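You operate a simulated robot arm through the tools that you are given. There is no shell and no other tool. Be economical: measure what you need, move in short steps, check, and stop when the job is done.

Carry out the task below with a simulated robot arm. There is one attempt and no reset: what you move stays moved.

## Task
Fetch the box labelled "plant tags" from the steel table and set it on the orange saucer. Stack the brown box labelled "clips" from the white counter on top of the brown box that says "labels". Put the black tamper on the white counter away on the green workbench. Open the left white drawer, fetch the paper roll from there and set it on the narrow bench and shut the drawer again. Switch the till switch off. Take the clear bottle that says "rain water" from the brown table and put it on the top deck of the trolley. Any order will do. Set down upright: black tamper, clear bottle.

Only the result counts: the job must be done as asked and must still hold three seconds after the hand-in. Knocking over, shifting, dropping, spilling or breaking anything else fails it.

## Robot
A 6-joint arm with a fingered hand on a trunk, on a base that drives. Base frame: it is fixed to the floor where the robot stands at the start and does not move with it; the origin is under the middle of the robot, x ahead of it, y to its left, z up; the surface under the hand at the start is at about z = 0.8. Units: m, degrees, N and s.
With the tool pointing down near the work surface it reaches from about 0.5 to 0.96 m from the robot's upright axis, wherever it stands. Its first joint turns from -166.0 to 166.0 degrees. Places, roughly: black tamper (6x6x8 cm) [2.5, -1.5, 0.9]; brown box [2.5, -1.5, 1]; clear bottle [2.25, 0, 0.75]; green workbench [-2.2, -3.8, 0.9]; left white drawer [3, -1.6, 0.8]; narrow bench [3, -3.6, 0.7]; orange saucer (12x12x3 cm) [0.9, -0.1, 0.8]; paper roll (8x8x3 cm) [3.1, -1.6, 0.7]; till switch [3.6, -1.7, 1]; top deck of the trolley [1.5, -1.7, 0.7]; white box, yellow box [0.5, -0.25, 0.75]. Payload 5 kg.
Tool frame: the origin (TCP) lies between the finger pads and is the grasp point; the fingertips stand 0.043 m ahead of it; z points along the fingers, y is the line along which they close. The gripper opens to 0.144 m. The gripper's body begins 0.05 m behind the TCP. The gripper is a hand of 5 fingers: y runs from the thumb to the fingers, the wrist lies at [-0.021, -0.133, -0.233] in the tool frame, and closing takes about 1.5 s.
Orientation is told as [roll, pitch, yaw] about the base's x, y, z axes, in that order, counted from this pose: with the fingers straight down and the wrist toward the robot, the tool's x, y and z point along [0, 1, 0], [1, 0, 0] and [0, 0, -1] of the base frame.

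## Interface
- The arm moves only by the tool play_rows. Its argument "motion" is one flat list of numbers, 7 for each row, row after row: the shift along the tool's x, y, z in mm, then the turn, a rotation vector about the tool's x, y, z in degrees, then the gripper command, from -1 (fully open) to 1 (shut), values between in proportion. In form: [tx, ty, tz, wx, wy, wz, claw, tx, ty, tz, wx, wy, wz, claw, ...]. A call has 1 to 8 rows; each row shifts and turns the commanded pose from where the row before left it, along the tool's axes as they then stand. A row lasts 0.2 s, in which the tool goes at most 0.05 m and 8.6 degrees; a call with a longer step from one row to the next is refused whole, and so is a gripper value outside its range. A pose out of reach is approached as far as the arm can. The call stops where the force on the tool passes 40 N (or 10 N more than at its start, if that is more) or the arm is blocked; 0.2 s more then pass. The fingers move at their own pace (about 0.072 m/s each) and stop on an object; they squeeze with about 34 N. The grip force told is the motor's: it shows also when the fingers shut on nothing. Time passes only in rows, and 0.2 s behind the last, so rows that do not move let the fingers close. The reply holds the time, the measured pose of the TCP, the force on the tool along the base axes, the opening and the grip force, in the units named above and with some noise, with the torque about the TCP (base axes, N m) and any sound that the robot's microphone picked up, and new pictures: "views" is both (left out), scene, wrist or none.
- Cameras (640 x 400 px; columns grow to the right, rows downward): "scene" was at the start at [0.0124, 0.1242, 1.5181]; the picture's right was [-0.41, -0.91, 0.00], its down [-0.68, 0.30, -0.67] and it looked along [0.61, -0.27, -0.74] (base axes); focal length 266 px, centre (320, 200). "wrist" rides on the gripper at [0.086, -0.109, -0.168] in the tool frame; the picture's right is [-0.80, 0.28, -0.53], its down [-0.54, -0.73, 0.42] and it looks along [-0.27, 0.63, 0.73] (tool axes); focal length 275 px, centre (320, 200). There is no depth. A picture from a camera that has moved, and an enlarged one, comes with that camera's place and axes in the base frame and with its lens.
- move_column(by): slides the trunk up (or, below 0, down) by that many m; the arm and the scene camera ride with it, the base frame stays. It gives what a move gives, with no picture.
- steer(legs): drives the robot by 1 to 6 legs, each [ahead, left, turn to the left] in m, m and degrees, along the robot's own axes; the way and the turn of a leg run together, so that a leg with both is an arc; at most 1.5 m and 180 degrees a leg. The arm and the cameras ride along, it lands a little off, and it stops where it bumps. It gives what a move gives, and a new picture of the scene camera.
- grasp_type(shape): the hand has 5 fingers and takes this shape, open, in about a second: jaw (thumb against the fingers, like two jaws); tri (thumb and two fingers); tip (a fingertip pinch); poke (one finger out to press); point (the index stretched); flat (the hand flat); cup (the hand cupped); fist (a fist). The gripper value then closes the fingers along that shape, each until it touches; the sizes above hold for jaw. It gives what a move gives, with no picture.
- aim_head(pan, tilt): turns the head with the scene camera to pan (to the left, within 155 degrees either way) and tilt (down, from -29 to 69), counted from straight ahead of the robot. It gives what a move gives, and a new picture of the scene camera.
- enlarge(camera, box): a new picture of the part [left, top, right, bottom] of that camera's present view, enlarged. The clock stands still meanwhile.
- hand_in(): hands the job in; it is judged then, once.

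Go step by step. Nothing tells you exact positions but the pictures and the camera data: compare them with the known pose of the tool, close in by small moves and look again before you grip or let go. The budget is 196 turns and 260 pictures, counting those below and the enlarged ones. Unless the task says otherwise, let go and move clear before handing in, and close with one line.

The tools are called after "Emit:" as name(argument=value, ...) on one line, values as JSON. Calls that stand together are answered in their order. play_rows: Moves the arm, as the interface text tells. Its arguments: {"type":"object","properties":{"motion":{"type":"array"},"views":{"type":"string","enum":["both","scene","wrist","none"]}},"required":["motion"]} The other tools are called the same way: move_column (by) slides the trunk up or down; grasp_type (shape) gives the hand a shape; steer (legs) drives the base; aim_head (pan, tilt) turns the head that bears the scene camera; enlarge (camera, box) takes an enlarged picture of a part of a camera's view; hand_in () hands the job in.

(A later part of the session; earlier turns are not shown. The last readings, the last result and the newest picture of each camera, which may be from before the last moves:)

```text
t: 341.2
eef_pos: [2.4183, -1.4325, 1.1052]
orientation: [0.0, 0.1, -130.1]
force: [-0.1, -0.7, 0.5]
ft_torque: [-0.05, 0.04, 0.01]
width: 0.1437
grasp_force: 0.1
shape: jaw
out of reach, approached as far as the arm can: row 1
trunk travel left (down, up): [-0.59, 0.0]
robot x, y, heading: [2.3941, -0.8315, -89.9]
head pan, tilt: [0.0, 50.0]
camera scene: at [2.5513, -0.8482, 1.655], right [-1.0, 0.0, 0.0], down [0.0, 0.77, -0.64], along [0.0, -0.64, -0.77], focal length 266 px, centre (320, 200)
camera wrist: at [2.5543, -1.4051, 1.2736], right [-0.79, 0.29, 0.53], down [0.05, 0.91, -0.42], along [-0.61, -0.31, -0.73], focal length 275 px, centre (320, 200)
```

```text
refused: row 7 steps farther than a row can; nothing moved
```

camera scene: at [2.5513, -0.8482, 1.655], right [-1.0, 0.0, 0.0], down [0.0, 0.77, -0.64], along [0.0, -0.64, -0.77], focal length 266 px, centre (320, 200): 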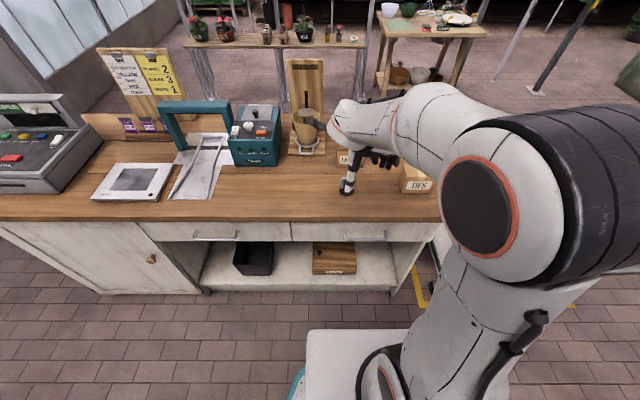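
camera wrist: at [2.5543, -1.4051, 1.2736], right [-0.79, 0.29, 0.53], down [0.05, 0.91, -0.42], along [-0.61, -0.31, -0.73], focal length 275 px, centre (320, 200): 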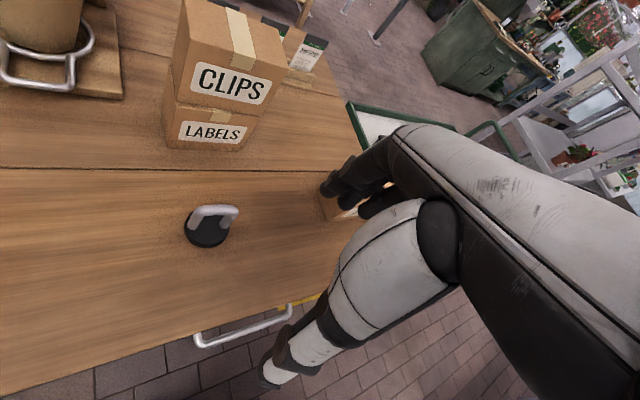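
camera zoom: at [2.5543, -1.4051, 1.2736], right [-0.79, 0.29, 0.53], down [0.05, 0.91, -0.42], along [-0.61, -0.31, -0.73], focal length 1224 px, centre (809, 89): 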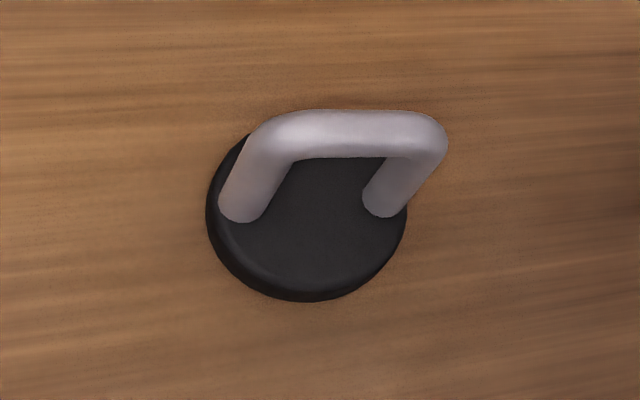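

Emit:
play_rows(motion=[0, 0, 0, 0, 0, 8.35, -1, 0, 0, 0, 0, 0, 8.35, -1, 0, 0, 0, 0, 0, 8.35, -1, 0, 0, 0, 0, 0, 8.35, -1, 0, 0, 0, 0, 0, 8.35, -1, 0, 0, 0, 0, 0, 8.2, -1, 45, -16, 0, 0, 0, 0, -1, 45, -16, 0, 0, 0, 0, -1])

```text
t: 343.1
eef_pos: [2.4483, -1.5214, 1.102]
orientation: [0.0, 0.0, 180.1]
force: [1.1, -0.7, 0.3]
ft_torque: [0.02, 0.04, 0.0]
width: 0.1437
grasp_force: 0.0
shape: jaw
trunk travel left (down, up): [-0.59, 0.0]
robot x, y, heading: [2.3928, -0.8302, -89.7]
head pan, tilt: [0.0, 50.0]
camera scene: at [2.5516, -0.8495, 1.6549], right [-1.0, 0.0, 0.0], down [0.0, 0.77, -0.64], along [0.0, -0.64, -0.77], focal length 266 px, centre (320, 200)
camera wrist: at [2.558, -1.6087, 1.2696], right [-0.28, 0.8, 0.54], down [0.73, 0.54, -0.42], along [-0.63, 0.27, -0.73], focal length 275 px, centre (320, 200)
```

scene: 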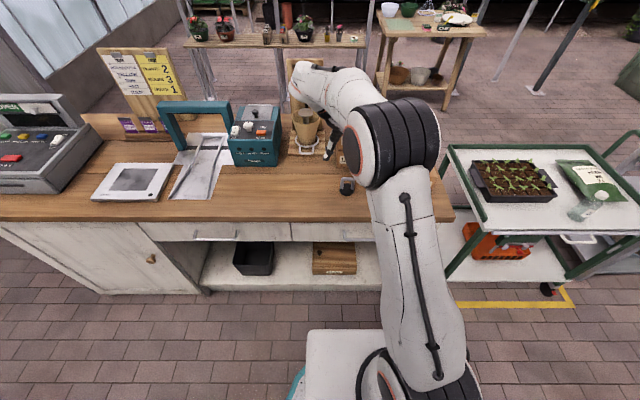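
wrist: 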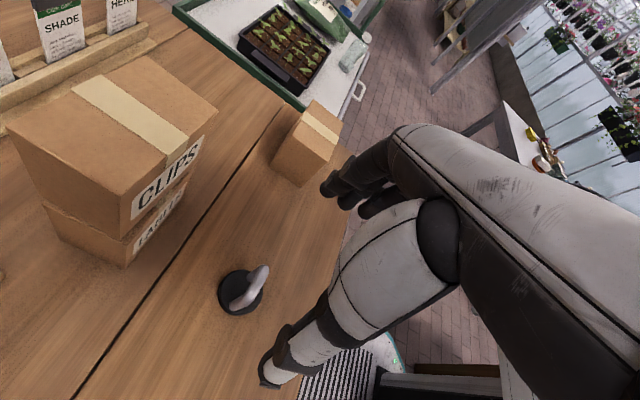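

Emit:
play_rows(motion=[8, -4, 40, 0, 0, 0, -1, 0, 0, 35, 0, 0, 0, -1, 0, 0, 20, 0, 0, 0, -1, 0, 0, 0, 0, 0, 0, -1], views="wrist")

```text
t: 344.1
eef_pos: [2.4546, -1.5314, 1.0078]
orientation: [0.0, 0.0, -180.1]
force: [0.0, 0.5, -0.3]
ft_torque: [-0.01, 0.02, 0.03]
width: 0.1442
grasp_force: 0.0
shape: jaw
trunk travel left (down, up): [-0.59, 0.0]
robot x, y, heading: [2.3961, -0.8327, -89.8]
head pan, tilt: [0.0, 50.0]
camera wrist: at [2.5624, -1.6173, 1.1761], right [-0.28, 0.8, 0.53], down [0.73, 0.54, -0.42], along [-0.63, 0.27, -0.73], focal length 275 px, centre (320, 200)
```

wrist: 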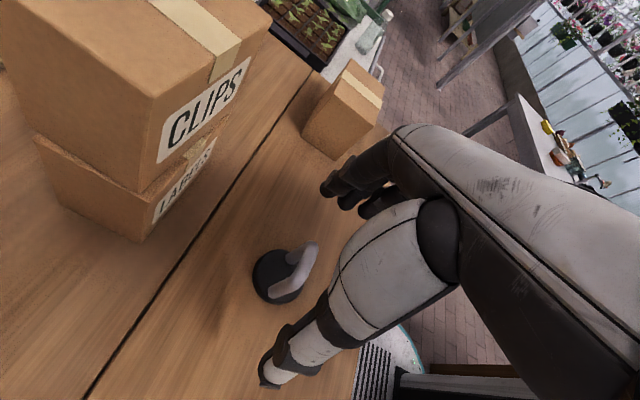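

Emit:
play_rows(motion=[-2, 3, 18, 0, 0, 0, -1, 0, 0, 12, 0, 0, 0, -1, 0, 0, 0, 0, 0, 0, -0.2, 0, 0, 0, 0, 0, 0, 0.5, 0, 0, 0, 0, 0, 0, 1, 0, 0, 0, 0, 0, 0, 1, 0, 0, 0, 0, 0, 0, 1, 0, 0, 0, 0, 0, 0, 1], views="wrist")

```text
t: 345.9
eef_pos: [2.4511, -1.5307, 0.979]
orientation: [0.1, 0.1, -179.9]
force: [3.9, -0.4, 3.9]
ft_torque: [-0.03, -0.11, 0.02]
width: 0.034
grasp_force: 34.0
shape: jaw
trunk travel left (down, up): [-0.59, 0.0]
robot x, y, heading: [2.396, -0.8314, -89.7]
head pan, tilt: [0.0, 50.0]
camera wrist: at [2.5598, -1.6153, 1.1482], right [-0.29, 0.8, 0.53], down [0.73, 0.54, -0.42], along [-0.63, 0.27, -0.73], focal length 275 px, centre (320, 200)
```

wrist: 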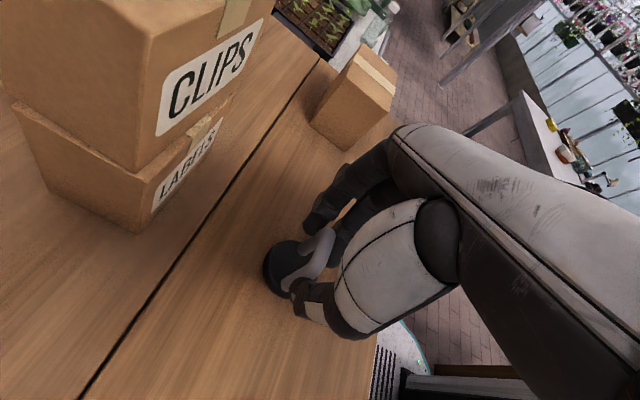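

Emit:
play_rows(motion=[0, 0, -15, 0, 0, 0, 1, 0, 0, -30, 0, 0, 0, 1, 0, 0, -30, 0, 0, 0, 1, 0, 0, 0, 0, 0, 0, 1])

```text
t: 346.9
eef_pos: [2.45, -1.5308, 1.0559]
orientation: [0.0, 0.0, -179.9]
force: [0.3, 0.3, -1.0]
ft_torque: [0.03, -0.04, 0.01]
width: 0.0297
grasp_force: 33.8
shape: jaw
trunk travel left (down, up): [-0.59, 0.0]
robot x, y, heading: [2.3938, -0.8323, -89.8]
head pan, tilt: [0.0, 50.0]
camera scene: at [2.5512, -0.8484, 1.655], right [-1.0, 0.0, 0.0], down [0.0, 0.77, -0.64], along [0.0, -0.64, -0.77], focal length 266 px, centre (320, 200)
camera wrist: at [2.5596, -1.6156, 1.2233], right [-0.28, 0.8, 0.53], down [0.73, 0.54, -0.42], along [-0.63, 0.27, -0.73], focal length 275 px, centre (320, 200)
```

scene: 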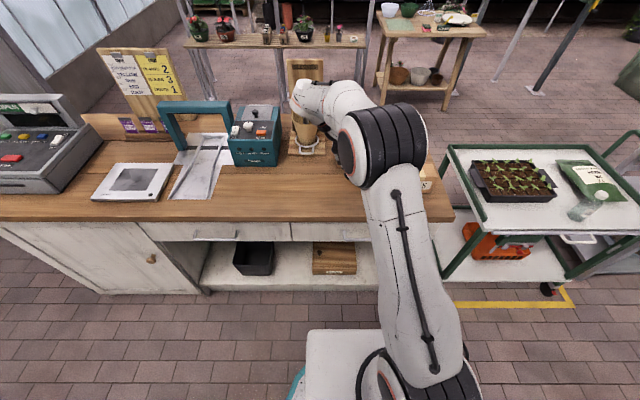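
wrist: 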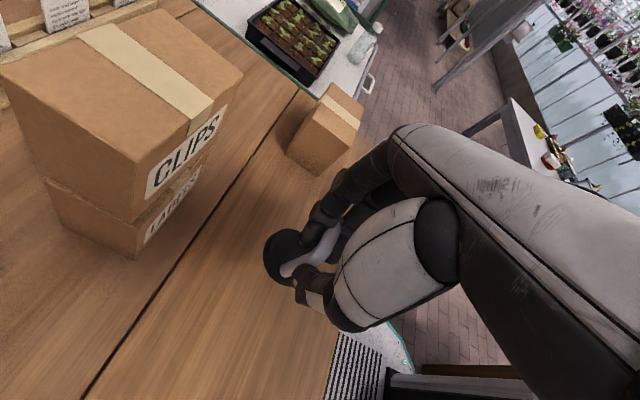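

Emit:
enlarge(camera="wrist", box=[240, 170, 360, 330])

```text
2.50 times, centred on (300, 250) of wrist
camera zoom: at [2.5596, -1.6156, 1.2233], right [-0.28, 0.8, 0.53], down [0.73, 0.54, -0.42], along [-0.63, 0.27, -0.73], focal length 688 px, centre (370, 75)
```

zoom: 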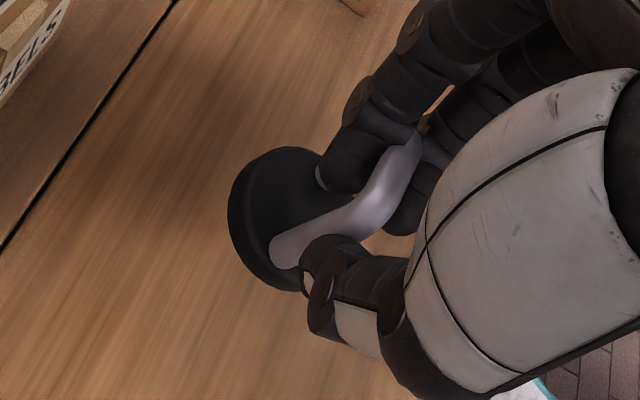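

Emit:
play_rows(motion=[0, 0, -40, 0, 0, 0, 1, 0, 0, 0, 0, 0, 0, 1], views="none")

Emit:
steer(legs=[[-0.15, 0, 0], [0, 0, -90], [1.4, 0.22, 0], [1.45, 0, 0], [0.06, -0.43, 0]])

```text
t: 347.4
eef_pos: [2.4512, -1.5311, 1.0951]
orientation: [0.0, 0.0, -179.9]
force: [0.2, 0.7, -1.0]
ft_torque: [-0.04, -0.03, 0.0]
width: 0.0295
grasp_force: 33.9
shape: jaw
trunk travel left (down, up): [-0.59, 0.0]
robot x, y, heading: [2.3928, -0.8326, -90.0]
head pan, tilt: [0.0, 50.0]
```

```text
t: 368.3
eef_pos: [-1.202, -0.5131, 1.0949]
orientation: [0.0, 0.1, 89.3]
force: [0.8, 1.1, -1.1]
ft_torque: [-0.07, -0.01, 0.04]
width: 0.0294
grasp_force: 33.7
shape: jaw
trunk travel left (down, up): [-0.59, 0.0]
robot x, y, heading: [-0.5013, -0.4652, 179.4]
head pan, tilt: [0.0, 50.0]
camera scene: at [-0.5213, -0.6217, 1.6551], right [0.01, 1.0, 0.0], down [0.77, -0.01, -0.64], along [-0.64, 0.01, -0.77], focal length 266 px, centre (320, 200)
```

scene: 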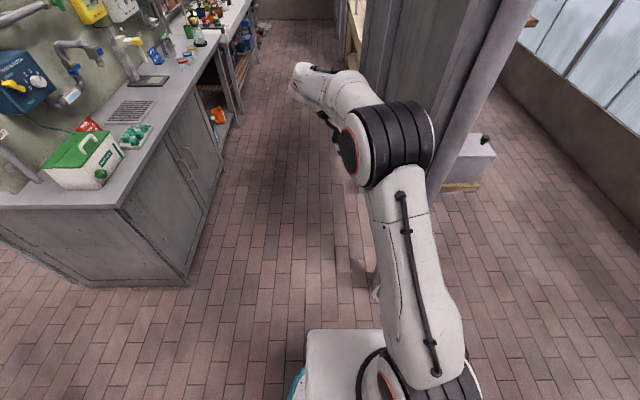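

Emit:
steer(legs=[[0, 0, 90.5], [0, -0.15, 0], [1.2, 0, 0], [1.05, 0, 0]])

Emit:
aim_head(pan=-50, tilt=25)

```text
t: 384.2
eef_pos: [-0.5858, -3.4166, 1.0951]
orientation: [0.0, 0.0, -179.4]
force: [-0.8, -0.3, -1.0]
ft_torque: [0.03, -0.04, -0.01]
width: 0.0293
grasp_force: 34.3
shape: jaw
trunk travel left (down, up): [-0.59, 0.0]
robot x, y, heading: [-0.6463, -2.7175, -89.7]
head pan, tilt: [0.0, 50.0]
camera scene: at [-0.4914, -2.7327, 1.655], right [-1.0, -0.01, 0.0], down [-0.01, 0.77, -0.64], along [0.01, -0.64, -0.77], focal length 266 px, centre (320, 200)
```

scene: 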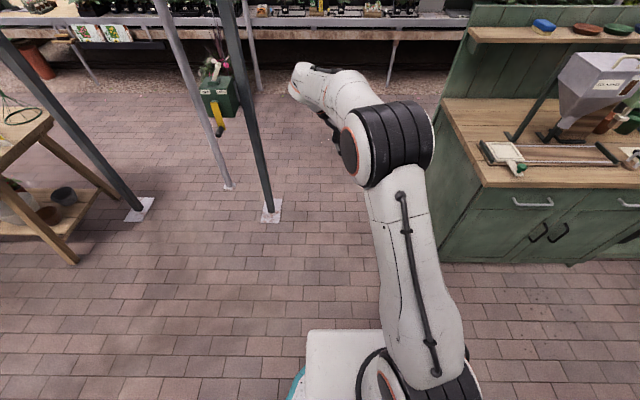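

```text
t: 385.4
eef_pos: [-0.5849, -3.4159, 1.0958]
orientation: [0.1, 0.1, -179.4]
force: [0.4, 0.3, -1.2]
ft_torque: [0.02, -0.05, -0.02]
width: 0.0292
grasp_force: 33.5
shape: jaw
trunk travel left (down, up): [-0.59, 0.0]
robot x, y, heading: [-0.6474, -2.7153, -89.2]
head pan, tilt: [-50.0, 25.0]
camera scene: at [-0.5622, -2.7157, 1.6925], right [-0.65, 0.76, 0.0], down [0.32, 0.28, -0.91], along [-0.69, -0.59, -0.42], focal length 266 px, centre (320, 200)
```

scene: 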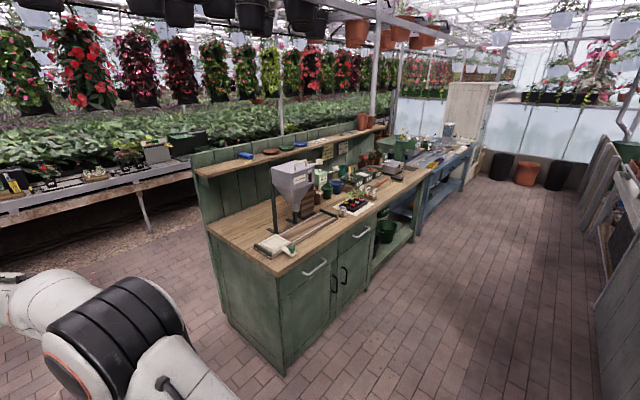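

Emit:
steer(legs=[[-0.1, -0.58, 0]])

Emit:
aim_head(pan=0, tilt=40)

```text
t: 388.7
eef_pos: [-1.1567, -3.3289, 1.0957]
orientation: [0.0, 0.0, -178.4]
force: [0.1, 0.1, -1.1]
ft_torque: [0.01, -0.02, 0.0]
width: 0.0292
grasp_force: 33.7
shape: jaw
trunk travel left (down, up): [-0.59, 0.0]
robot x, y, heading: [-1.231, -2.6299, -88.4]
head pan, tilt: [-50.0, 25.0]
camera scene: at [-1.1463, -2.6282, 1.6925], right [-0.67, 0.75, 0.0], down [0.32, 0.28, -0.91], along [-0.68, -0.6, -0.42], focal length 266 px, centre (320, 200)
```

scene: 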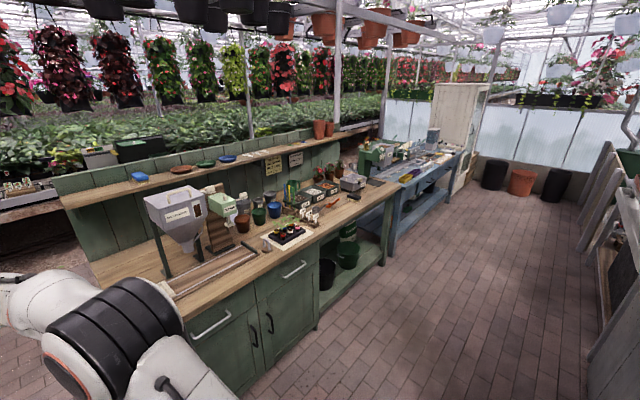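

```text
t: 389.9
eef_pos: [-1.1566, -3.3285, 1.0953]
orientation: [-0.1, 0.1, -178.4]
force: [-0.1, -0.3, -1.4]
ft_torque: [0.06, -0.02, -0.01]
width: 0.0297
grasp_force: 33.8
shape: jaw
trunk travel left (down, up): [-0.59, 0.0]
robot x, y, heading: [-1.233, -2.6338, -88.1]
head pan, tilt: [0.0, 40.0]
camera scene: at [-1.0747, -2.652, 1.6692], right [-1.0, -0.03, 0.0], down [-0.02, 0.64, -0.77], along [0.02, -0.77, -0.64], focal length 266 px, centre (320, 200)
```

scene: 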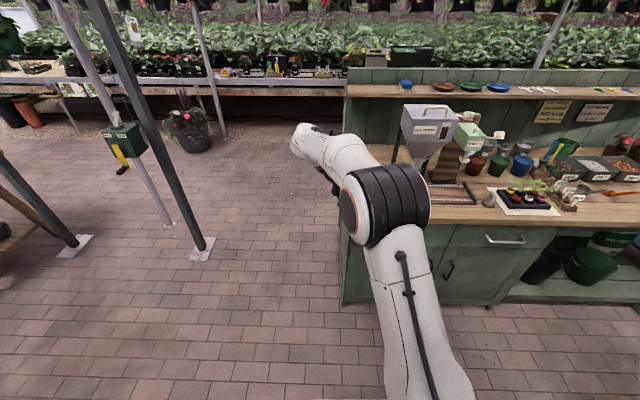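

Emit:
steer(legs=[[0.4, -0.03, -1.7]])

Emit:
play_rows(motion=[0, 0, 0, 0, 0, 0, 1], views="wrist")

```text
t: 392.4
eef_pos: [-1.2027, -3.7266, 1.0946]
orientation: [0.0, 0.0, 179.8]
force: [-0.6, 0.4, -1.0]
ft_torque: [0.02, -0.01, 0.01]
width: 0.0293
grasp_force: 34.1
shape: jaw
trunk travel left (down, up): [-0.59, 0.0]
robot x, y, heading: [-1.251, -3.0268, -90.4]
head pan, tilt: [0.0, 40.0]
camera scene: at [-1.0999, -3.053, 1.6692], right [-1.0, 0.0, 0.0], down [0.0, 0.64, -0.77], along [0.0, -0.77, -0.64], focal length 266 px, centre (320, 200)
```

scene: 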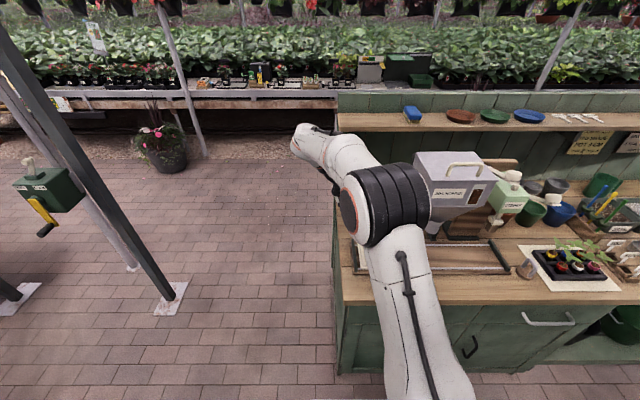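

```text
t: 392.8
eef_pos: [-1.2033, -3.7263, 1.0953]
orientation: [0.1, 0.0, 179.8]
force: [0.3, 0.6, -1.4]
ft_torque: [0.0, 0.01, -0.02]
width: 0.0289
grasp_force: 34.2
shape: jaw
trunk travel left (down, up): [-0.59, 0.0]
robot x, y, heading: [-1.253, -3.0241, -90.1]
head pan, tilt: [0.0, 40.0]
camera wrist: at [-1.0945, -3.8126, 1.2633], right [-0.28, 0.8, 0.53], down [0.73, 0.54, -0.42], along [-0.63, 0.27, -0.73], focal length 275 px, centre (320, 200)
```

wrist: 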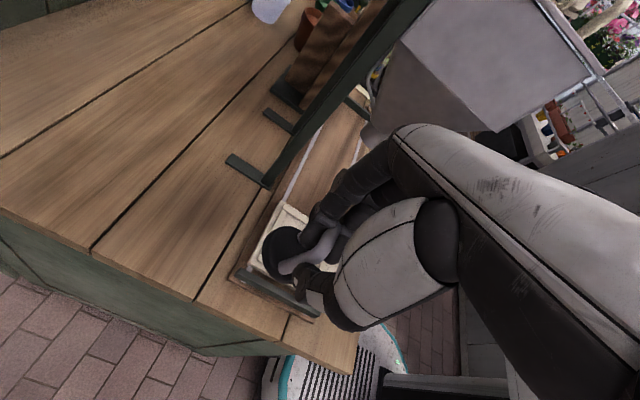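

Emit:
play_rows(motion=[43, 14, 0, 0, 0, 0, 1, 43, 14, 0, 0, 0, 0, 1, 43, 14, 0, 0, 0, 0, 1, 0, 0, 30, 0, 0, 0, 1, 0, 0, 0, 0, 0, 0, 1])

```text
t: 394.0
eef_pos: [-1.2467, -3.848, 1.0623]
orientation: [0.0, 0.1, 179.9]
force: [0.3, 0.3, 0.1]
ft_torque: [-0.03, 0.01, 0.0]
width: 0.0294
grasp_force: 34.0
shape: jaw
out of reach, approached as far as the arm can: row 3
trunk travel left (down, up): [-0.59, 0.0]
robot x, y, heading: [-1.2589, -3.0263, -90.1]
head pan, tilt: [0.0, 40.0]
camera scene: at [-1.0999, -3.0518, 1.6692], right [-1.0, 0.0, 0.0], down [0.0, 0.64, -0.77], along [0.0, -0.77, -0.64], focal length 266 px, centre (320, 200)
camera wrist: at [-1.1384, -3.9343, 1.2309], right [-0.28, 0.8, 0.53], down [0.73, 0.54, -0.42], along [-0.62, 0.27, -0.73], focal length 275 px, centre (320, 200)
```

scene: 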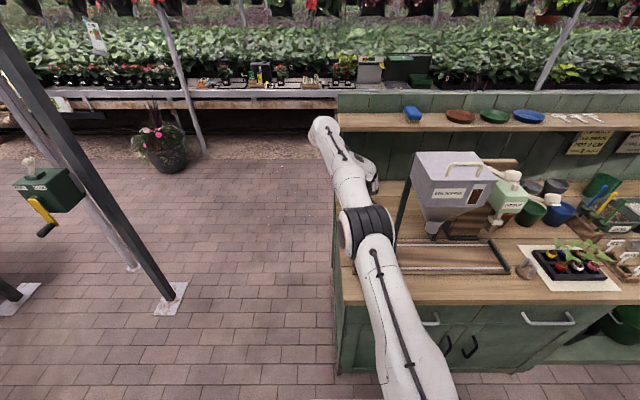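
wrist: 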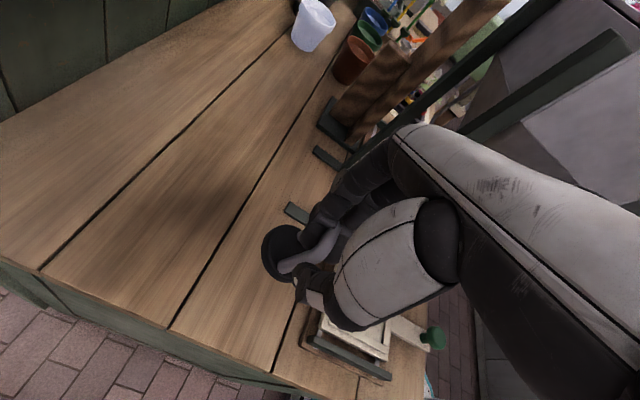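

Emit:
play_rows(motion=[0, 0, 20, 0, 0, 0, 1, 0, 0, 20, 0, 0, 0, 1, 0, 0, 12, 0, 0, 0, 1, 0, 0, 0, 0, 0, 0, 1], views="wrist")

```text
t: 395.0
eef_pos: [-1.2451, -3.8482, 1.0114]
orientation: [0.1, -0.1, 179.9]
force: [0.2, 0.1, -1.0]
ft_torque: [0.01, -0.03, 0.01]
width: 0.0292
grasp_force: 33.8
shape: jaw
trunk travel left (down, up): [-0.59, 0.0]
robot x, y, heading: [-1.255, -3.031, -90.1]
head pan, tilt: [0.0, 40.0]
camera wrist: at [-1.1364, -3.9347, 1.1795], right [-0.28, 0.8, 0.53], down [0.73, 0.54, -0.42], along [-0.63, 0.27, -0.73], focal length 275 px, centre (320, 200)
```

wrist: 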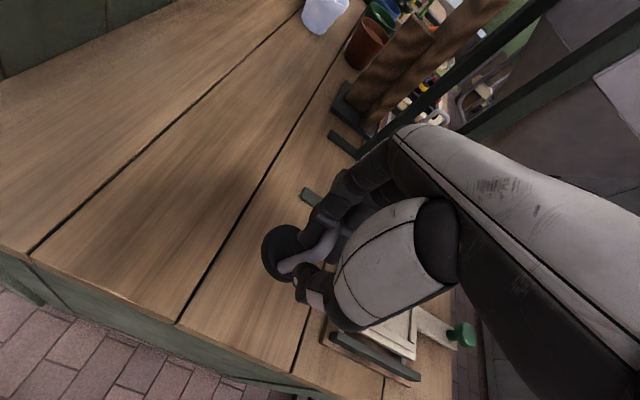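

Emit:
play_rows(motion=[0, 0, 12, 0, 0, 0, 1, 0, 0, 8, 0, 0, 0, 1, 0, 0, 4, 0, 0, 0, 1, 0, 0, 0, 0, 0, 0, 1], views="none")

Emit:
play_rows(motion=[0, 0, 4, 0, 0, 0, 1, 0, 0, 0, 0, 0, 0, 1], views="none")

```text
t: 396.0
eef_pos: [-1.2446, -3.8493, 0.9872]
orientation: [-0.1, 0.1, 179.8]
force: [-0.4, -0.1, -1.3]
ft_torque: [0.0, 0.0, 0.02]
width: 0.0292
grasp_force: 34.1
shape: jaw
trunk travel left (down, up): [-0.59, 0.0]
robot x, y, heading: [-1.2547, -3.0258, -90.3]
head pan, tilt: [0.0, 40.0]
```

```text
t: 396.6
eef_pos: [-1.2448, -3.8486, 0.9823]
orientation: [0.0, 0.0, 179.7]
force: [0.5, 0.0, -1.3]
ft_torque: [0.0, -0.03, 0.04]
width: 0.0293
grasp_force: 34.1
shape: jaw
trunk travel left (down, up): [-0.59, 0.0]
robot x, y, heading: [-1.2553, -3.028, -90.2]
head pan, tilt: [0.0, 40.0]
```

Emit:
play_rows(motion=[0, 0, 4, 0, 0, 0, 1, 0, 0, 0, 0, 0, 0, 1], views="none")

Emit:
play_rows(motion=[0, 0, 3, 0, 0, 0, 1, 0, 0, 0, 0, 0, 0, 1], views="wrist")

```text
t: 397.2
eef_pos: [-1.2441, -3.8481, 0.978]
orientation: [0.0, 0.0, 179.8]
force: [0.2, 0.0, -0.6]
ft_torque: [0.03, -0.02, 0.0]
width: 0.0291
grasp_force: 34.0
shape: jaw
trunk travel left (down, up): [-0.59, 0.0]
robot x, y, heading: [-1.2544, -3.0289, -89.7]
head pan, tilt: [0.0, 40.0]
```

```text
t: 397.8
eef_pos: [-1.2452, -3.85, 0.9764]
orientation: [0.0, 0.0, 179.7]
force: [0.9, 0.2, -1.2]
ft_torque: [0.02, -0.03, 0.0]
width: 0.0292
grasp_force: 33.7
shape: jaw
trunk travel left (down, up): [-0.59, 0.0]
robot x, y, heading: [-1.2568, -3.0292, -89.9]
head pan, tilt: [0.0, 40.0]
camera wrist: at [-1.1366, -3.935, 1.1439], right [-0.28, 0.8, 0.53], down [0.73, 0.54, -0.42], along [-0.63, 0.27, -0.73], focal length 275 px, centre (320, 200)
```

wrist: 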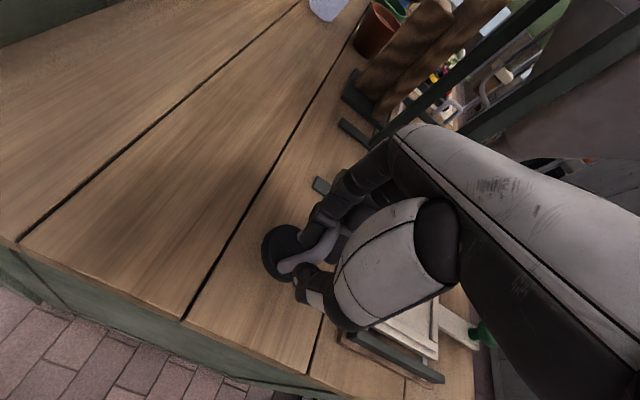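

Emit:
play_rows(motion=[0, 0, 4, 0, 0, 0, 1, 0, 0, 0, 0, 0, 0, 1], views="none")

Emit:
play_rows(motion=[0, 0, 4, 0, 0, 0, 1, 0, 0, 0, 0, 0, 0, 1], views="none")

Emit:
play_rows(motion=[0, 0, 3, 0, 0, 0, 1, 0, 0, 0, 0, 0, 0, 1], views="none")

```text
t: 398.4
eef_pos: [-1.2451, -3.8484, 0.9723]
orientation: [0.0, -0.1, 179.8]
force: [0.4, -0.6, -1.1]
ft_torque: [0.03, 0.01, 0.0]
width: 0.029
grasp_force: 33.9
shape: jaw
trunk travel left (down, up): [-0.59, 0.0]
robot x, y, heading: [-1.2561, -3.0239, -90.1]
head pan, tilt: [0.0, 40.0]
```

```text
t: 399.0
eef_pos: [-1.2445, -3.8497, 0.9682]
orientation: [0.0, -0.1, 179.8]
force: [0.1, -0.7, -0.7]
ft_torque: [0.01, -0.04, 0.02]
width: 0.0291
grasp_force: 33.9
shape: jaw
trunk travel left (down, up): [-0.59, 0.0]
robot x, y, heading: [-1.257, -3.0262, -89.9]
head pan, tilt: [0.0, 40.0]
```

```text
t: 399.6
eef_pos: [-1.2455, -3.849, 0.9655]
orientation: [0.0, 0.0, 179.9]
force: [-0.2, 1.0, -1.3]
ft_torque: [0.0, -0.01, 0.01]
width: 0.0291
grasp_force: 33.8
shape: jaw
trunk travel left (down, up): [-0.59, 0.0]
robot x, y, heading: [-1.2563, -3.0285, -89.8]
head pan, tilt: [0.0, 40.0]
```

Emit:
play_rows(motion=[0, 0, 4, 0, 0, 0, 1, 0, 0, 4, 0, 0, 0, 1, 0, 0, 0, 0, 0, 0, 1], views="none")

Emit:
play_rows(motion=[0, 0, 4, 0, 0, 0, 1, 0, 0, 0, 0, 0, 0, 1], views="wrist")

```text
t: 400.4
eef_pos: [-1.2439, -3.8491, 0.9585]
orientation: [-0.1, 0.1, 179.8]
force: [-0.5, -0.5, -1.3]
ft_torque: [0.0, -0.02, -0.03]
width: 0.0291
grasp_force: 34.8
shape: jaw
trunk travel left (down, up): [-0.59, 0.0]
robot x, y, heading: [-1.2569, -3.0309, -90.2]
head pan, tilt: [0.0, 40.0]
```

```text
t: 401.0
eef_pos: [-1.2438, -3.8496, 0.9537]
orientation: [0.0, 0.0, 179.8]
force: [-0.3, 0.3, -1.0]
ft_torque: [0.0, -0.04, -0.02]
width: 0.0288
grasp_force: 34.2
shape: jaw
trunk travel left (down, up): [-0.59, 0.0]
robot x, y, heading: [-1.2552, -3.0292, -90.2]
head pan, tilt: [0.0, 40.0]
camera wrist: at [-1.1359, -3.9353, 1.1215], right [-0.28, 0.8, 0.53], down [0.73, 0.54, -0.42], along [-0.63, 0.27, -0.73], focal length 275 px, centre (320, 200)
```

wrist: 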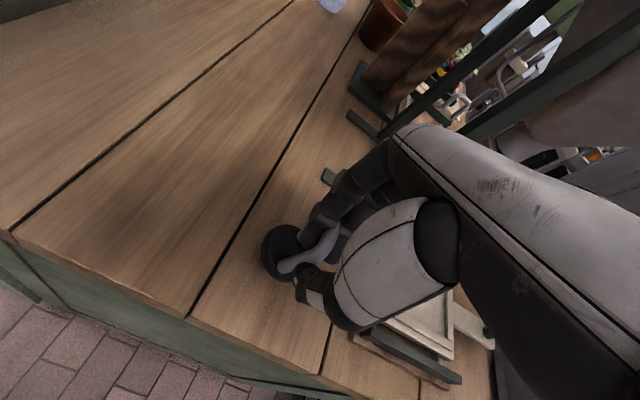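

Emit:
play_rows(motion=[0, 15, 0, 0, 0, 0, 1, 0, 10, 5, 0, 0, 0, 1, 0, 0, 5, 0, 0, 0, 1, 0, 0, 0, 0, 0, 0, 1], views="none")

Emit:
play_rows(motion=[0, 0, 4, 0, 0, 0, 1, 0, 0, 0, 0, 0, 0, 1], views="none")

Emit:
play_rows(motion=[0, 0, 4, 0, 0, 0, 1, 0, 0, 0, 0, 0, 0, 1], views="none")

```text
t: 402.0
eef_pos: [-1.2685, -3.8498, 0.9434]
orientation: [0.0, 0.1, 179.8]
force: [0.1, 0.3, -1.8]
ft_torque: [0.02, 0.0, -0.01]
width: 0.0292
grasp_force: 33.9
shape: jaw
trunk travel left (down, up): [-0.59, 0.0]
robot x, y, heading: [-1.2545, -3.028, -89.8]
head pan, tilt: [0.0, 40.0]
```

```text
t: 402.6
eef_pos: [-1.2697, -3.8502, 0.9402]
orientation: [0.1, 0.0, 179.7]
force: [-0.6, -2.1, 7.7]
ft_torque: [-0.02, 0.16, 0.08]
width: 0.0297
grasp_force: 34.5
shape: jaw
trunk travel left (down, up): [-0.59, 0.0]
robot x, y, heading: [-1.2559, -3.0273, -89.9]
head pan, tilt: [0.0, 40.0]
```

```text
t: 403.2
eef_pos: [-1.2693, -3.8494, 0.9392]
orientation: [0.4, 0.0, 179.8]
force: [1.2, -6.2, 26.2]
ft_torque: [-0.07, 0.46, 0.14]
width: 0.0308
grasp_force: 34.1
shape: jaw
trunk travel left (down, up): [-0.59, 0.0]
robot x, y, heading: [-1.2586, -3.024, -90.2]
head pan, tilt: [0.0, 40.0]
```

Emit:
play_rows(motion=[0, 0, -2, 0, 0, 0, 1, 0, 0, 0, 0, 0, 0, 0.4, 0, 0, 0, 0, 0, 0, 0.1, 0, 0, 0, 0, 0, 0, 0, 0, 0, 0, 0, 0, 0, 0], views="wrist")

Emit:
enlarge(camera="wrist", box=[220, 170, 380, 330])

```text
t: 404.4
eef_pos: [-1.2702, -3.848, 0.9349]
orientation: [-0.3, 0.2, 179.7]
force: [-0.1, 0.4, -0.7]
ft_torque: [0.03, -0.02, 0.0]
width: 0.0712
grasp_force: 0.1
shape: jaw
trunk travel left (down, up): [-0.59, 0.0]
robot x, y, heading: [-1.2548, -3.0224, -90.0]
head pan, tilt: [0.0, 40.0]
camera wrist: at [-1.162, -3.9349, 1.1035], right [-0.28, 0.8, 0.54], down [0.73, 0.54, -0.42], along [-0.62, 0.27, -0.73], focal length 275 px, centre (320, 200)
```

wrist: 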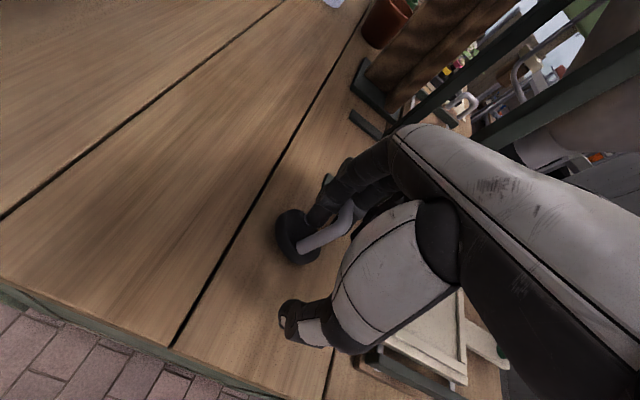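

```text
2.50 times, centred on (300, 250) of wrist
camera zoom: at [-1.162, -3.9349, 1.1035], right [-0.28, 0.8, 0.54], down [0.73, 0.54, -0.42], along [-0.62, 0.27, -0.73], focal length 688 px, centre (370, 75)
```

zoom: 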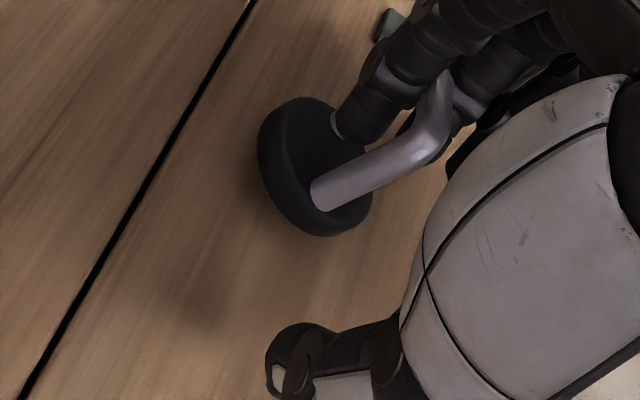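

Emit:
play_rows(motion=[0, 0, 0, 0, 0, 0, -0.3, 0, 0, 0, 0, 0, 0, -0.5, 0, 0, 0, 0, 0, 0, -0.5], views="none")

Emit:
enlarge(camera="wrist", box=[220, 170, 380, 330])

```text
t: 405.2
eef_pos: [-1.2698, -3.8499, 0.9362]
orientation: [0.0, 0.0, 179.8]
force: [0.3, -0.7, -0.3]
ft_torque: [0.02, -0.06, 0.0]
width: 0.1082
grasp_force: 0.0
shape: jaw
trunk travel left (down, up): [-0.59, 0.0]
robot x, y, heading: [-1.257, -3.0269, -89.8]
head pan, tilt: [0.0, 40.0]
```

```text
2.50 times, centred on (300, 250) of wrist
camera zoom: at [-1.1612, -3.9353, 1.1054], right [-0.28, 0.8, 0.53], down [0.73, 0.54, -0.42], along [-0.63, 0.27, -0.73], focal length 688 px, centre (370, 75)
```

zoom: 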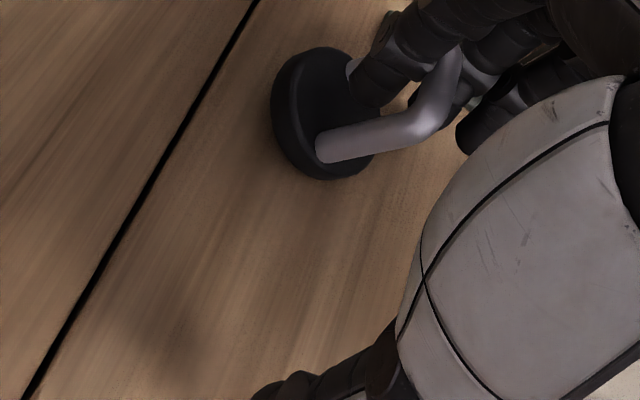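

Emit:
play_rows(motion=[0, 0, -8, 0, 0, 0, -0.5, 0, 0, -8, 0, 0, 0, -0.5, 0, 0, 0, 0, 0, 0, -0.5], views="none")

Emit:
enlarge(camera="wrist", box=[240, 150, 400, 310])

```text
t: 406.0
eef_pos: [-1.27, -3.849, 0.9531]
orientation: [0.0, 0.0, 179.8]
force: [-0.3, 0.3, -1.3]
ft_torque: [0.01, -0.05, 0.02]
width: 0.1082
grasp_force: 0.1
shape: jaw
trunk travel left (down, up): [-0.59, 0.0]
robot x, y, heading: [-1.2556, -3.0261, -90.1]
head pan, tilt: [0.0, 40.0]
```

```text
2.50 times, centred on (320, 230) of wrist
camera zoom: at [-1.1616, -3.9351, 1.1208], right [-0.28, 0.8, 0.53], down [0.73, 0.54, -0.42], along [-0.63, 0.27, -0.73], focal length 688 px, centre (320, 125)
```

zoom: 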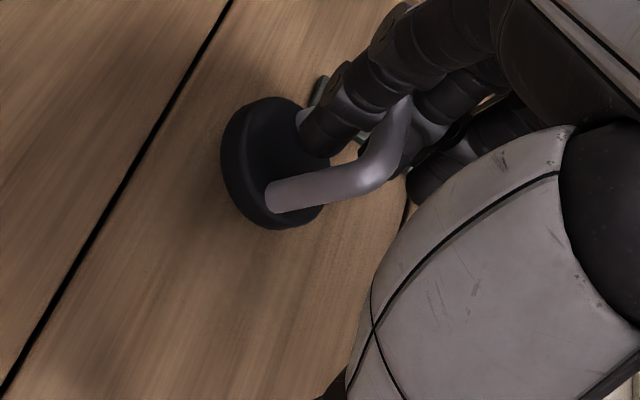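

Emit:
play_rows(motion=[0, 0, 8, 0, 0, 0, -0.5, 0, 0, 7, 0, 0, 0, -0.5, 0, 0, 4, 0, 0, 0, -0.5, 0, 0, 4, 0, 0, 0, -0.5, 0, 0, 0, 0, 0, 0, -0.5], views="none")

Emit:
enlarge(camera="wrist", box=[240, 150, 400, 310])

```text
t: 407.2
eef_pos: [-1.2696, -3.8478, 0.9302]
orientation: [0.0, 0.0, 179.8]
force: [-0.7, -1.9, 6.4]
ft_torque: [0.05, 0.42, 0.07]
width: 0.1088
grasp_force: 0.0
shape: jaw
trunk travel left (down, up): [-0.59, 0.0]
robot x, y, heading: [-1.2567, -3.0264, -89.8]
head pan, tilt: [0.0, 40.0]
```

```text
2.50 times, centred on (320, 230) of wrist
camera zoom: at [-1.1614, -3.9347, 1.0981], right [-0.28, 0.8, 0.53], down [0.73, 0.54, -0.42], along [-0.63, 0.27, -0.73], focal length 688 px, centre (320, 125)
```

zoom: 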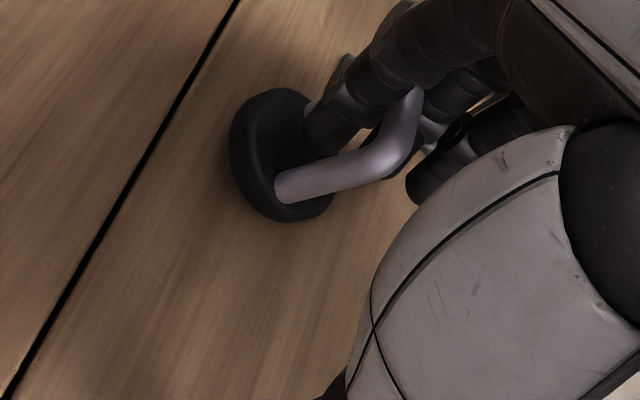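

Emit:
play_rows(motion=[0, 0, 4, 0, 0, 0, -0.5, 0, 0, 3, 0, 0, 0, -0.6, 0, 0, 0, 0, 0, 0, -0.8, 0, 0, 0, 0, 0, 0, -1, 0, 0, 0, 0, 0, 0, -1], views="none")

Emit:
enlarge(camera="wrist", box=[240, 150, 400, 310])

```text
t: 408.4
eef_pos: [-1.2687, -3.8492, 0.9269]
orientation: [0.4, 0.0, 179.9]
force: [11.3, -3.7, 35.2]
ft_torque: [0.06, 1.21, 0.12]
width: 0.1413
grasp_force: 0.0
shape: jaw
trunk travel left (down, up): [-0.59, 0.0]
robot x, y, heading: [-1.2559, -3.029, -89.9]
head pan, tilt: [0.0, 40.0]
```

```text
2.50 times, centred on (320, 230) of wrist
camera zoom: at [-1.1591, -3.934, 1.0964], right [-0.28, 0.8, 0.53], down [0.73, 0.54, -0.43], along [-0.63, 0.26, -0.73], focal length 688 px, centre (320, 125)
```

zoom: 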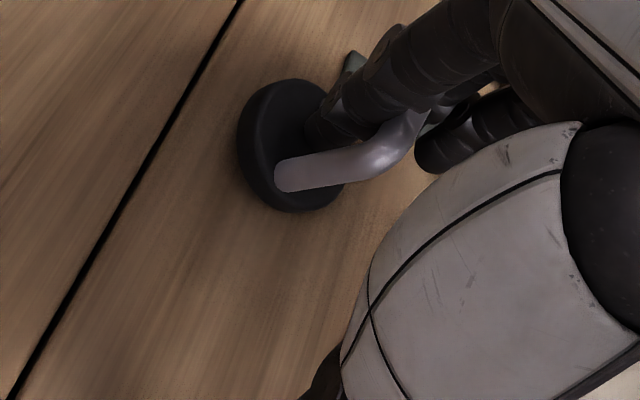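

Emit:
play_rows(motion=[0, 0, -12, 0, 0, 0, -1, 0, 0, -10, 0, 0, 0, -1, 0, -25, 0, 0, 0, 0, -1, 0, -25, 0, 0, 0, 0, -1, 0, 0, 0, 0, 0, 0, -1], views="none")

Emit:
enlarge(camera="wrist", box=[240, 150, 400, 310])

```text
t: 409.6
eef_pos: [-1.2203, -3.8496, 0.9441]
orientation: [0.0, 0.0, 179.8]
force: [-0.6, 0.0, -1.2]
ft_torque: [-0.01, -0.11, -0.01]
width: 0.1428
grasp_force: 0.0
shape: jaw
trunk travel left (down, up): [-0.59, 0.0]
robot x, y, heading: [-1.2527, -3.0265, -90.3]
head pan, tilt: [0.0, 40.0]
```

```text
2.50 times, centred on (320, 230) of wrist
camera zoom: at [-1.1116, -3.9358, 1.1123], right [-0.28, 0.8, 0.53], down [0.73, 0.54, -0.42], along [-0.63, 0.27, -0.73], focal length 688 px, centre (320, 125)
```

zoom: 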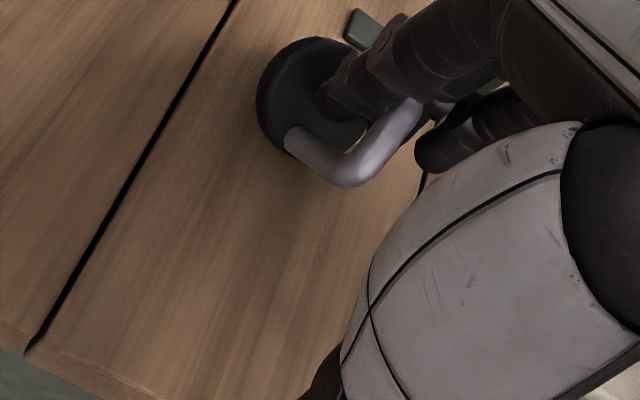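

Emit:
play_rows(motion=[0, 0, 5, 0, 0, 0, -1, 0, 0, 5, 0, 0, 0, -1, 0, 0, 5, 0, 0, 0, -1, 0, 0, 0, 0, 0, 0, -1], views="none")

Emit:
enlarge(camera="wrist", box=[240, 150, 400, 310])

```text
t: 410.6
eef_pos: [-1.2206, -3.8502, 0.9303]
orientation: [0.1, 0.0, 179.8]
force: [-0.7, 0.3, 5.4]
ft_torque: [-0.02, 0.49, -0.03]
width: 0.1436
grasp_force: 0.0
shape: jaw
trunk travel left (down, up): [-0.59, 0.0]
robot x, y, heading: [-1.2581, -3.0304, -90.1]
head pan, tilt: [0.0, 40.0]
```

```text
2.50 times, centred on (320, 230) of wrist
camera zoom: at [-1.1116, -3.9357, 1.0987], right [-0.28, 0.8, 0.53], down [0.73, 0.54, -0.42], along [-0.63, 0.27, -0.73], focal length 688 px, centre (320, 125)
```

zoom: 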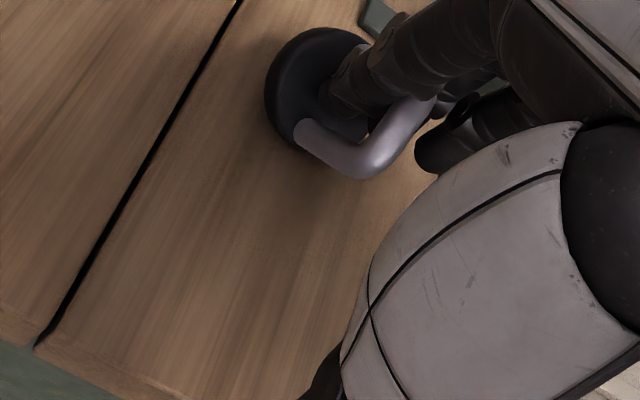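

Emit:
play_rows(motion=[0, 0, 3, 0, 0, 0, -1, 0, -4, 2, 0, 0, 0, -1, 0, -4, 0, 0, 0, 0, -1, 0, 0, 0, 0, 0, 0, -1], views="none")

Emit:
enlarge(camera="wrist", box=[240, 150, 400, 310])

```text
t: 411.6
eef_pos: [-1.2105, -3.8504, 0.9275]
orientation: [0.1, 0.0, 179.8]
force: [2.3, 0.7, 16.1]
ft_torque: [-0.06, 1.33, -0.02]
width: 0.1439
grasp_force: 0.1
shape: jaw
trunk travel left (down, up): [-0.59, 0.0]
robot x, y, heading: [-1.2567, -3.0278, -90.0]
head pan, tilt: [0.0, 40.0]
```

```text
2.50 times, centred on (320, 230) of wrist
camera zoom: at [-1.1026, -3.9354, 1.0952], right [-0.28, 0.8, 0.53], down [0.73, 0.54, -0.42], along [-0.63, 0.27, -0.73], focal length 688 px, centre (320, 125)
```

zoom: 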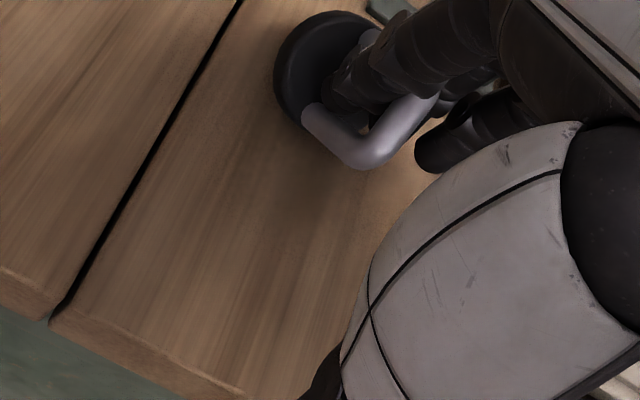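

Emit:
play_rows(motion=[0, 6, 0, 0, 0, 0, -1, 0, 6, 0, 0, 0, 0, -1, 0, 6, 0, 0, 0, 0, -1, 0, 6, 0, 0, 0, 0, -1, 0, 0, 0, 0, 0, 0, -1], views="none")

Emit:
enlarge(camera="wrist", box=[240, 150, 400, 310])

```text
t: 412.8
eef_pos: [-1.2334, -3.8486, 0.9298]
orientation: [0.4, 0.0, 179.9]
force: [10.9, -0.6, 34.3]
ft_torque: [-0.01, 1.55, 0.12]
width: 0.1419
grasp_force: 0.0
shape: jaw
trunk travel left (down, up): [-0.59, 0.0]
robot x, y, heading: [-1.2522, -3.0287, -90.1]
head pan, tilt: [0.0, 40.0]
```

```text
2.50 times, centred on (320, 230) of wrist
camera zoom: at [-1.1253, -3.9336, 1.0983], right [-0.28, 0.8, 0.53], down [0.73, 0.54, -0.43], along [-0.63, 0.26, -0.73], focal length 688 px, centre (320, 125)
```

zoom: 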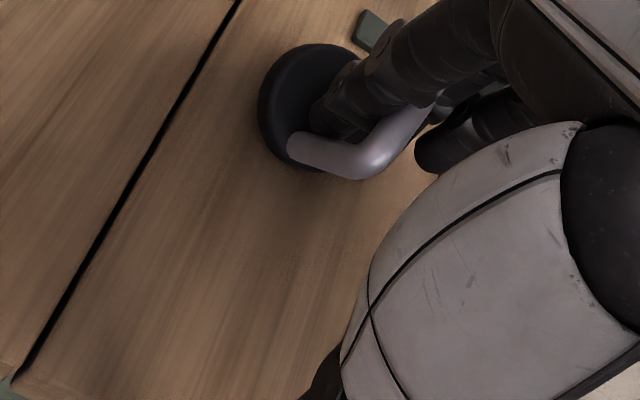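

Emit:
play_rows(motion=[0, 5, -1, 0, 0, 0, -1, 0, 6, 0, 0, 0, 0, -1, 0, 6, 0, 0, 0, 0, -1, 0, 0, 0, 0, 0, 0, -1], views="none")

Emit:
enlarge(camera="wrist", box=[240, 150, 400, 310])

```text
t: 413.8
eef_pos: [-1.2524, -3.8485, 0.9308]
orientation: [0.3, 0.0, 179.7]
force: [13.1, 1.6, 31.8]
ft_torque: [0.33, 0.83, -0.08]
width: 0.1413
grasp_force: 0.1
shape: jaw
trunk travel left (down, up): [-0.59, 0.0]
robot x, y, heading: [-1.2527, -3.0237, -90.1]
head pan, tilt: [0.0, 40.0]
```

```text
2.50 times, centred on (320, 230) of wrist
camera zoom: at [-1.1437, -3.9332, 1.0983], right [-0.28, 0.8, 0.53], down [0.73, 0.54, -0.43], along [-0.63, 0.27, -0.73], focal length 688 px, centre (320, 125)
```

zoom: 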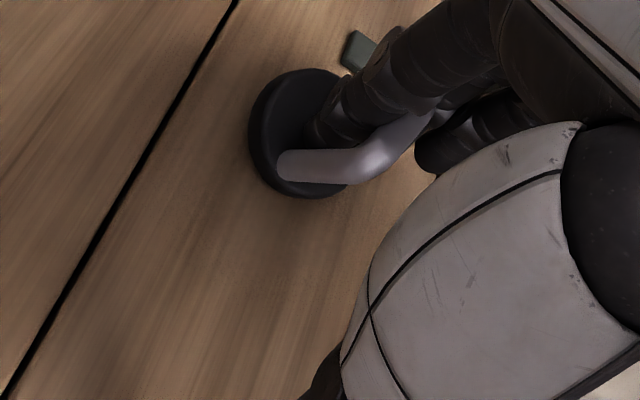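

Emit:
play_rows(motion=[0, 6, 0, 0, 0, 0, -1, 0, 6, 0, 0, 0, 0, -1, 0, 6, 0, 0, 0, 0, -1, 0, 0, 0, 0, 0, 0, -1], views="none")

Emit:
enlarge(camera="wrist", box=[240, 150, 400, 310])

```text
t: 414.8
eef_pos: [-1.2719, -3.8488, 0.9262]
orientation: [-0.1, 0.0, 179.7]
force: [0.1, 0.3, -0.8]
ft_torque: [-0.01, -0.07, 0.0]
width: 0.1426
grasp_force: 0.1
shape: jaw
trunk travel left (down, up): [-0.59, 0.0]
robot x, y, heading: [-1.2553, -3.0301, -90.0]
head pan, tilt: [0.0, 40.0]
```

```text
2.50 times, centred on (320, 230) of wrist
camera zoom: at [-1.1633, -3.9353, 1.093], right [-0.28, 0.8, 0.54], down [0.73, 0.54, -0.42], along [-0.62, 0.27, -0.73], focal length 688 px, centre (320, 125)
```

zoom: 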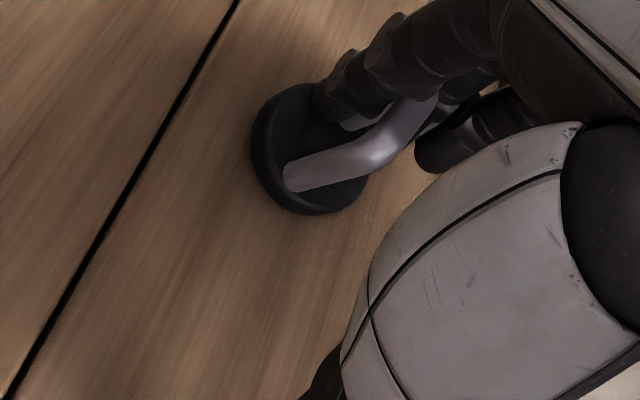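

Emit:
play_rows(motion=[0, 4, 0, 0, 0, 0, -1, 0, 0, -6, 0, 0, 0, -1, 0, 0, -6, 0, 0, 0, -1, 0, 0, 0, 0, 0, 0, -1], views="none")

Emit:
enlarge(camera="wrist", box=[240, 150, 400, 310])

```text
t: 415.8
eef_pos: [-1.2741, -3.8486, 0.9387]
orientation: [-0.1, 0.0, 179.8]
force: [-0.6, -0.7, -1.3]
ft_torque: [0.02, -0.06, 0.01]
width: 0.1425
grasp_force: 0.1
shape: jaw
trunk travel left (down, up): [-0.59, 0.0]
robot x, y, heading: [-1.2574, -3.0277, -90.1]
head pan, tilt: [0.0, 40.0]
```

```text
2.50 times, centred on (320, 230) of wrist
camera zoom: at [-1.1659, -3.9353, 1.106], right [-0.28, 0.8, 0.53], down [0.73, 0.54, -0.42], along [-0.63, 0.27, -0.73], focal length 688 px, centre (320, 125)
```

zoom: 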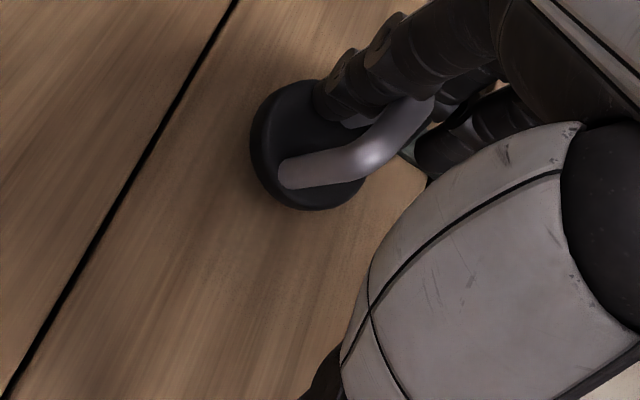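

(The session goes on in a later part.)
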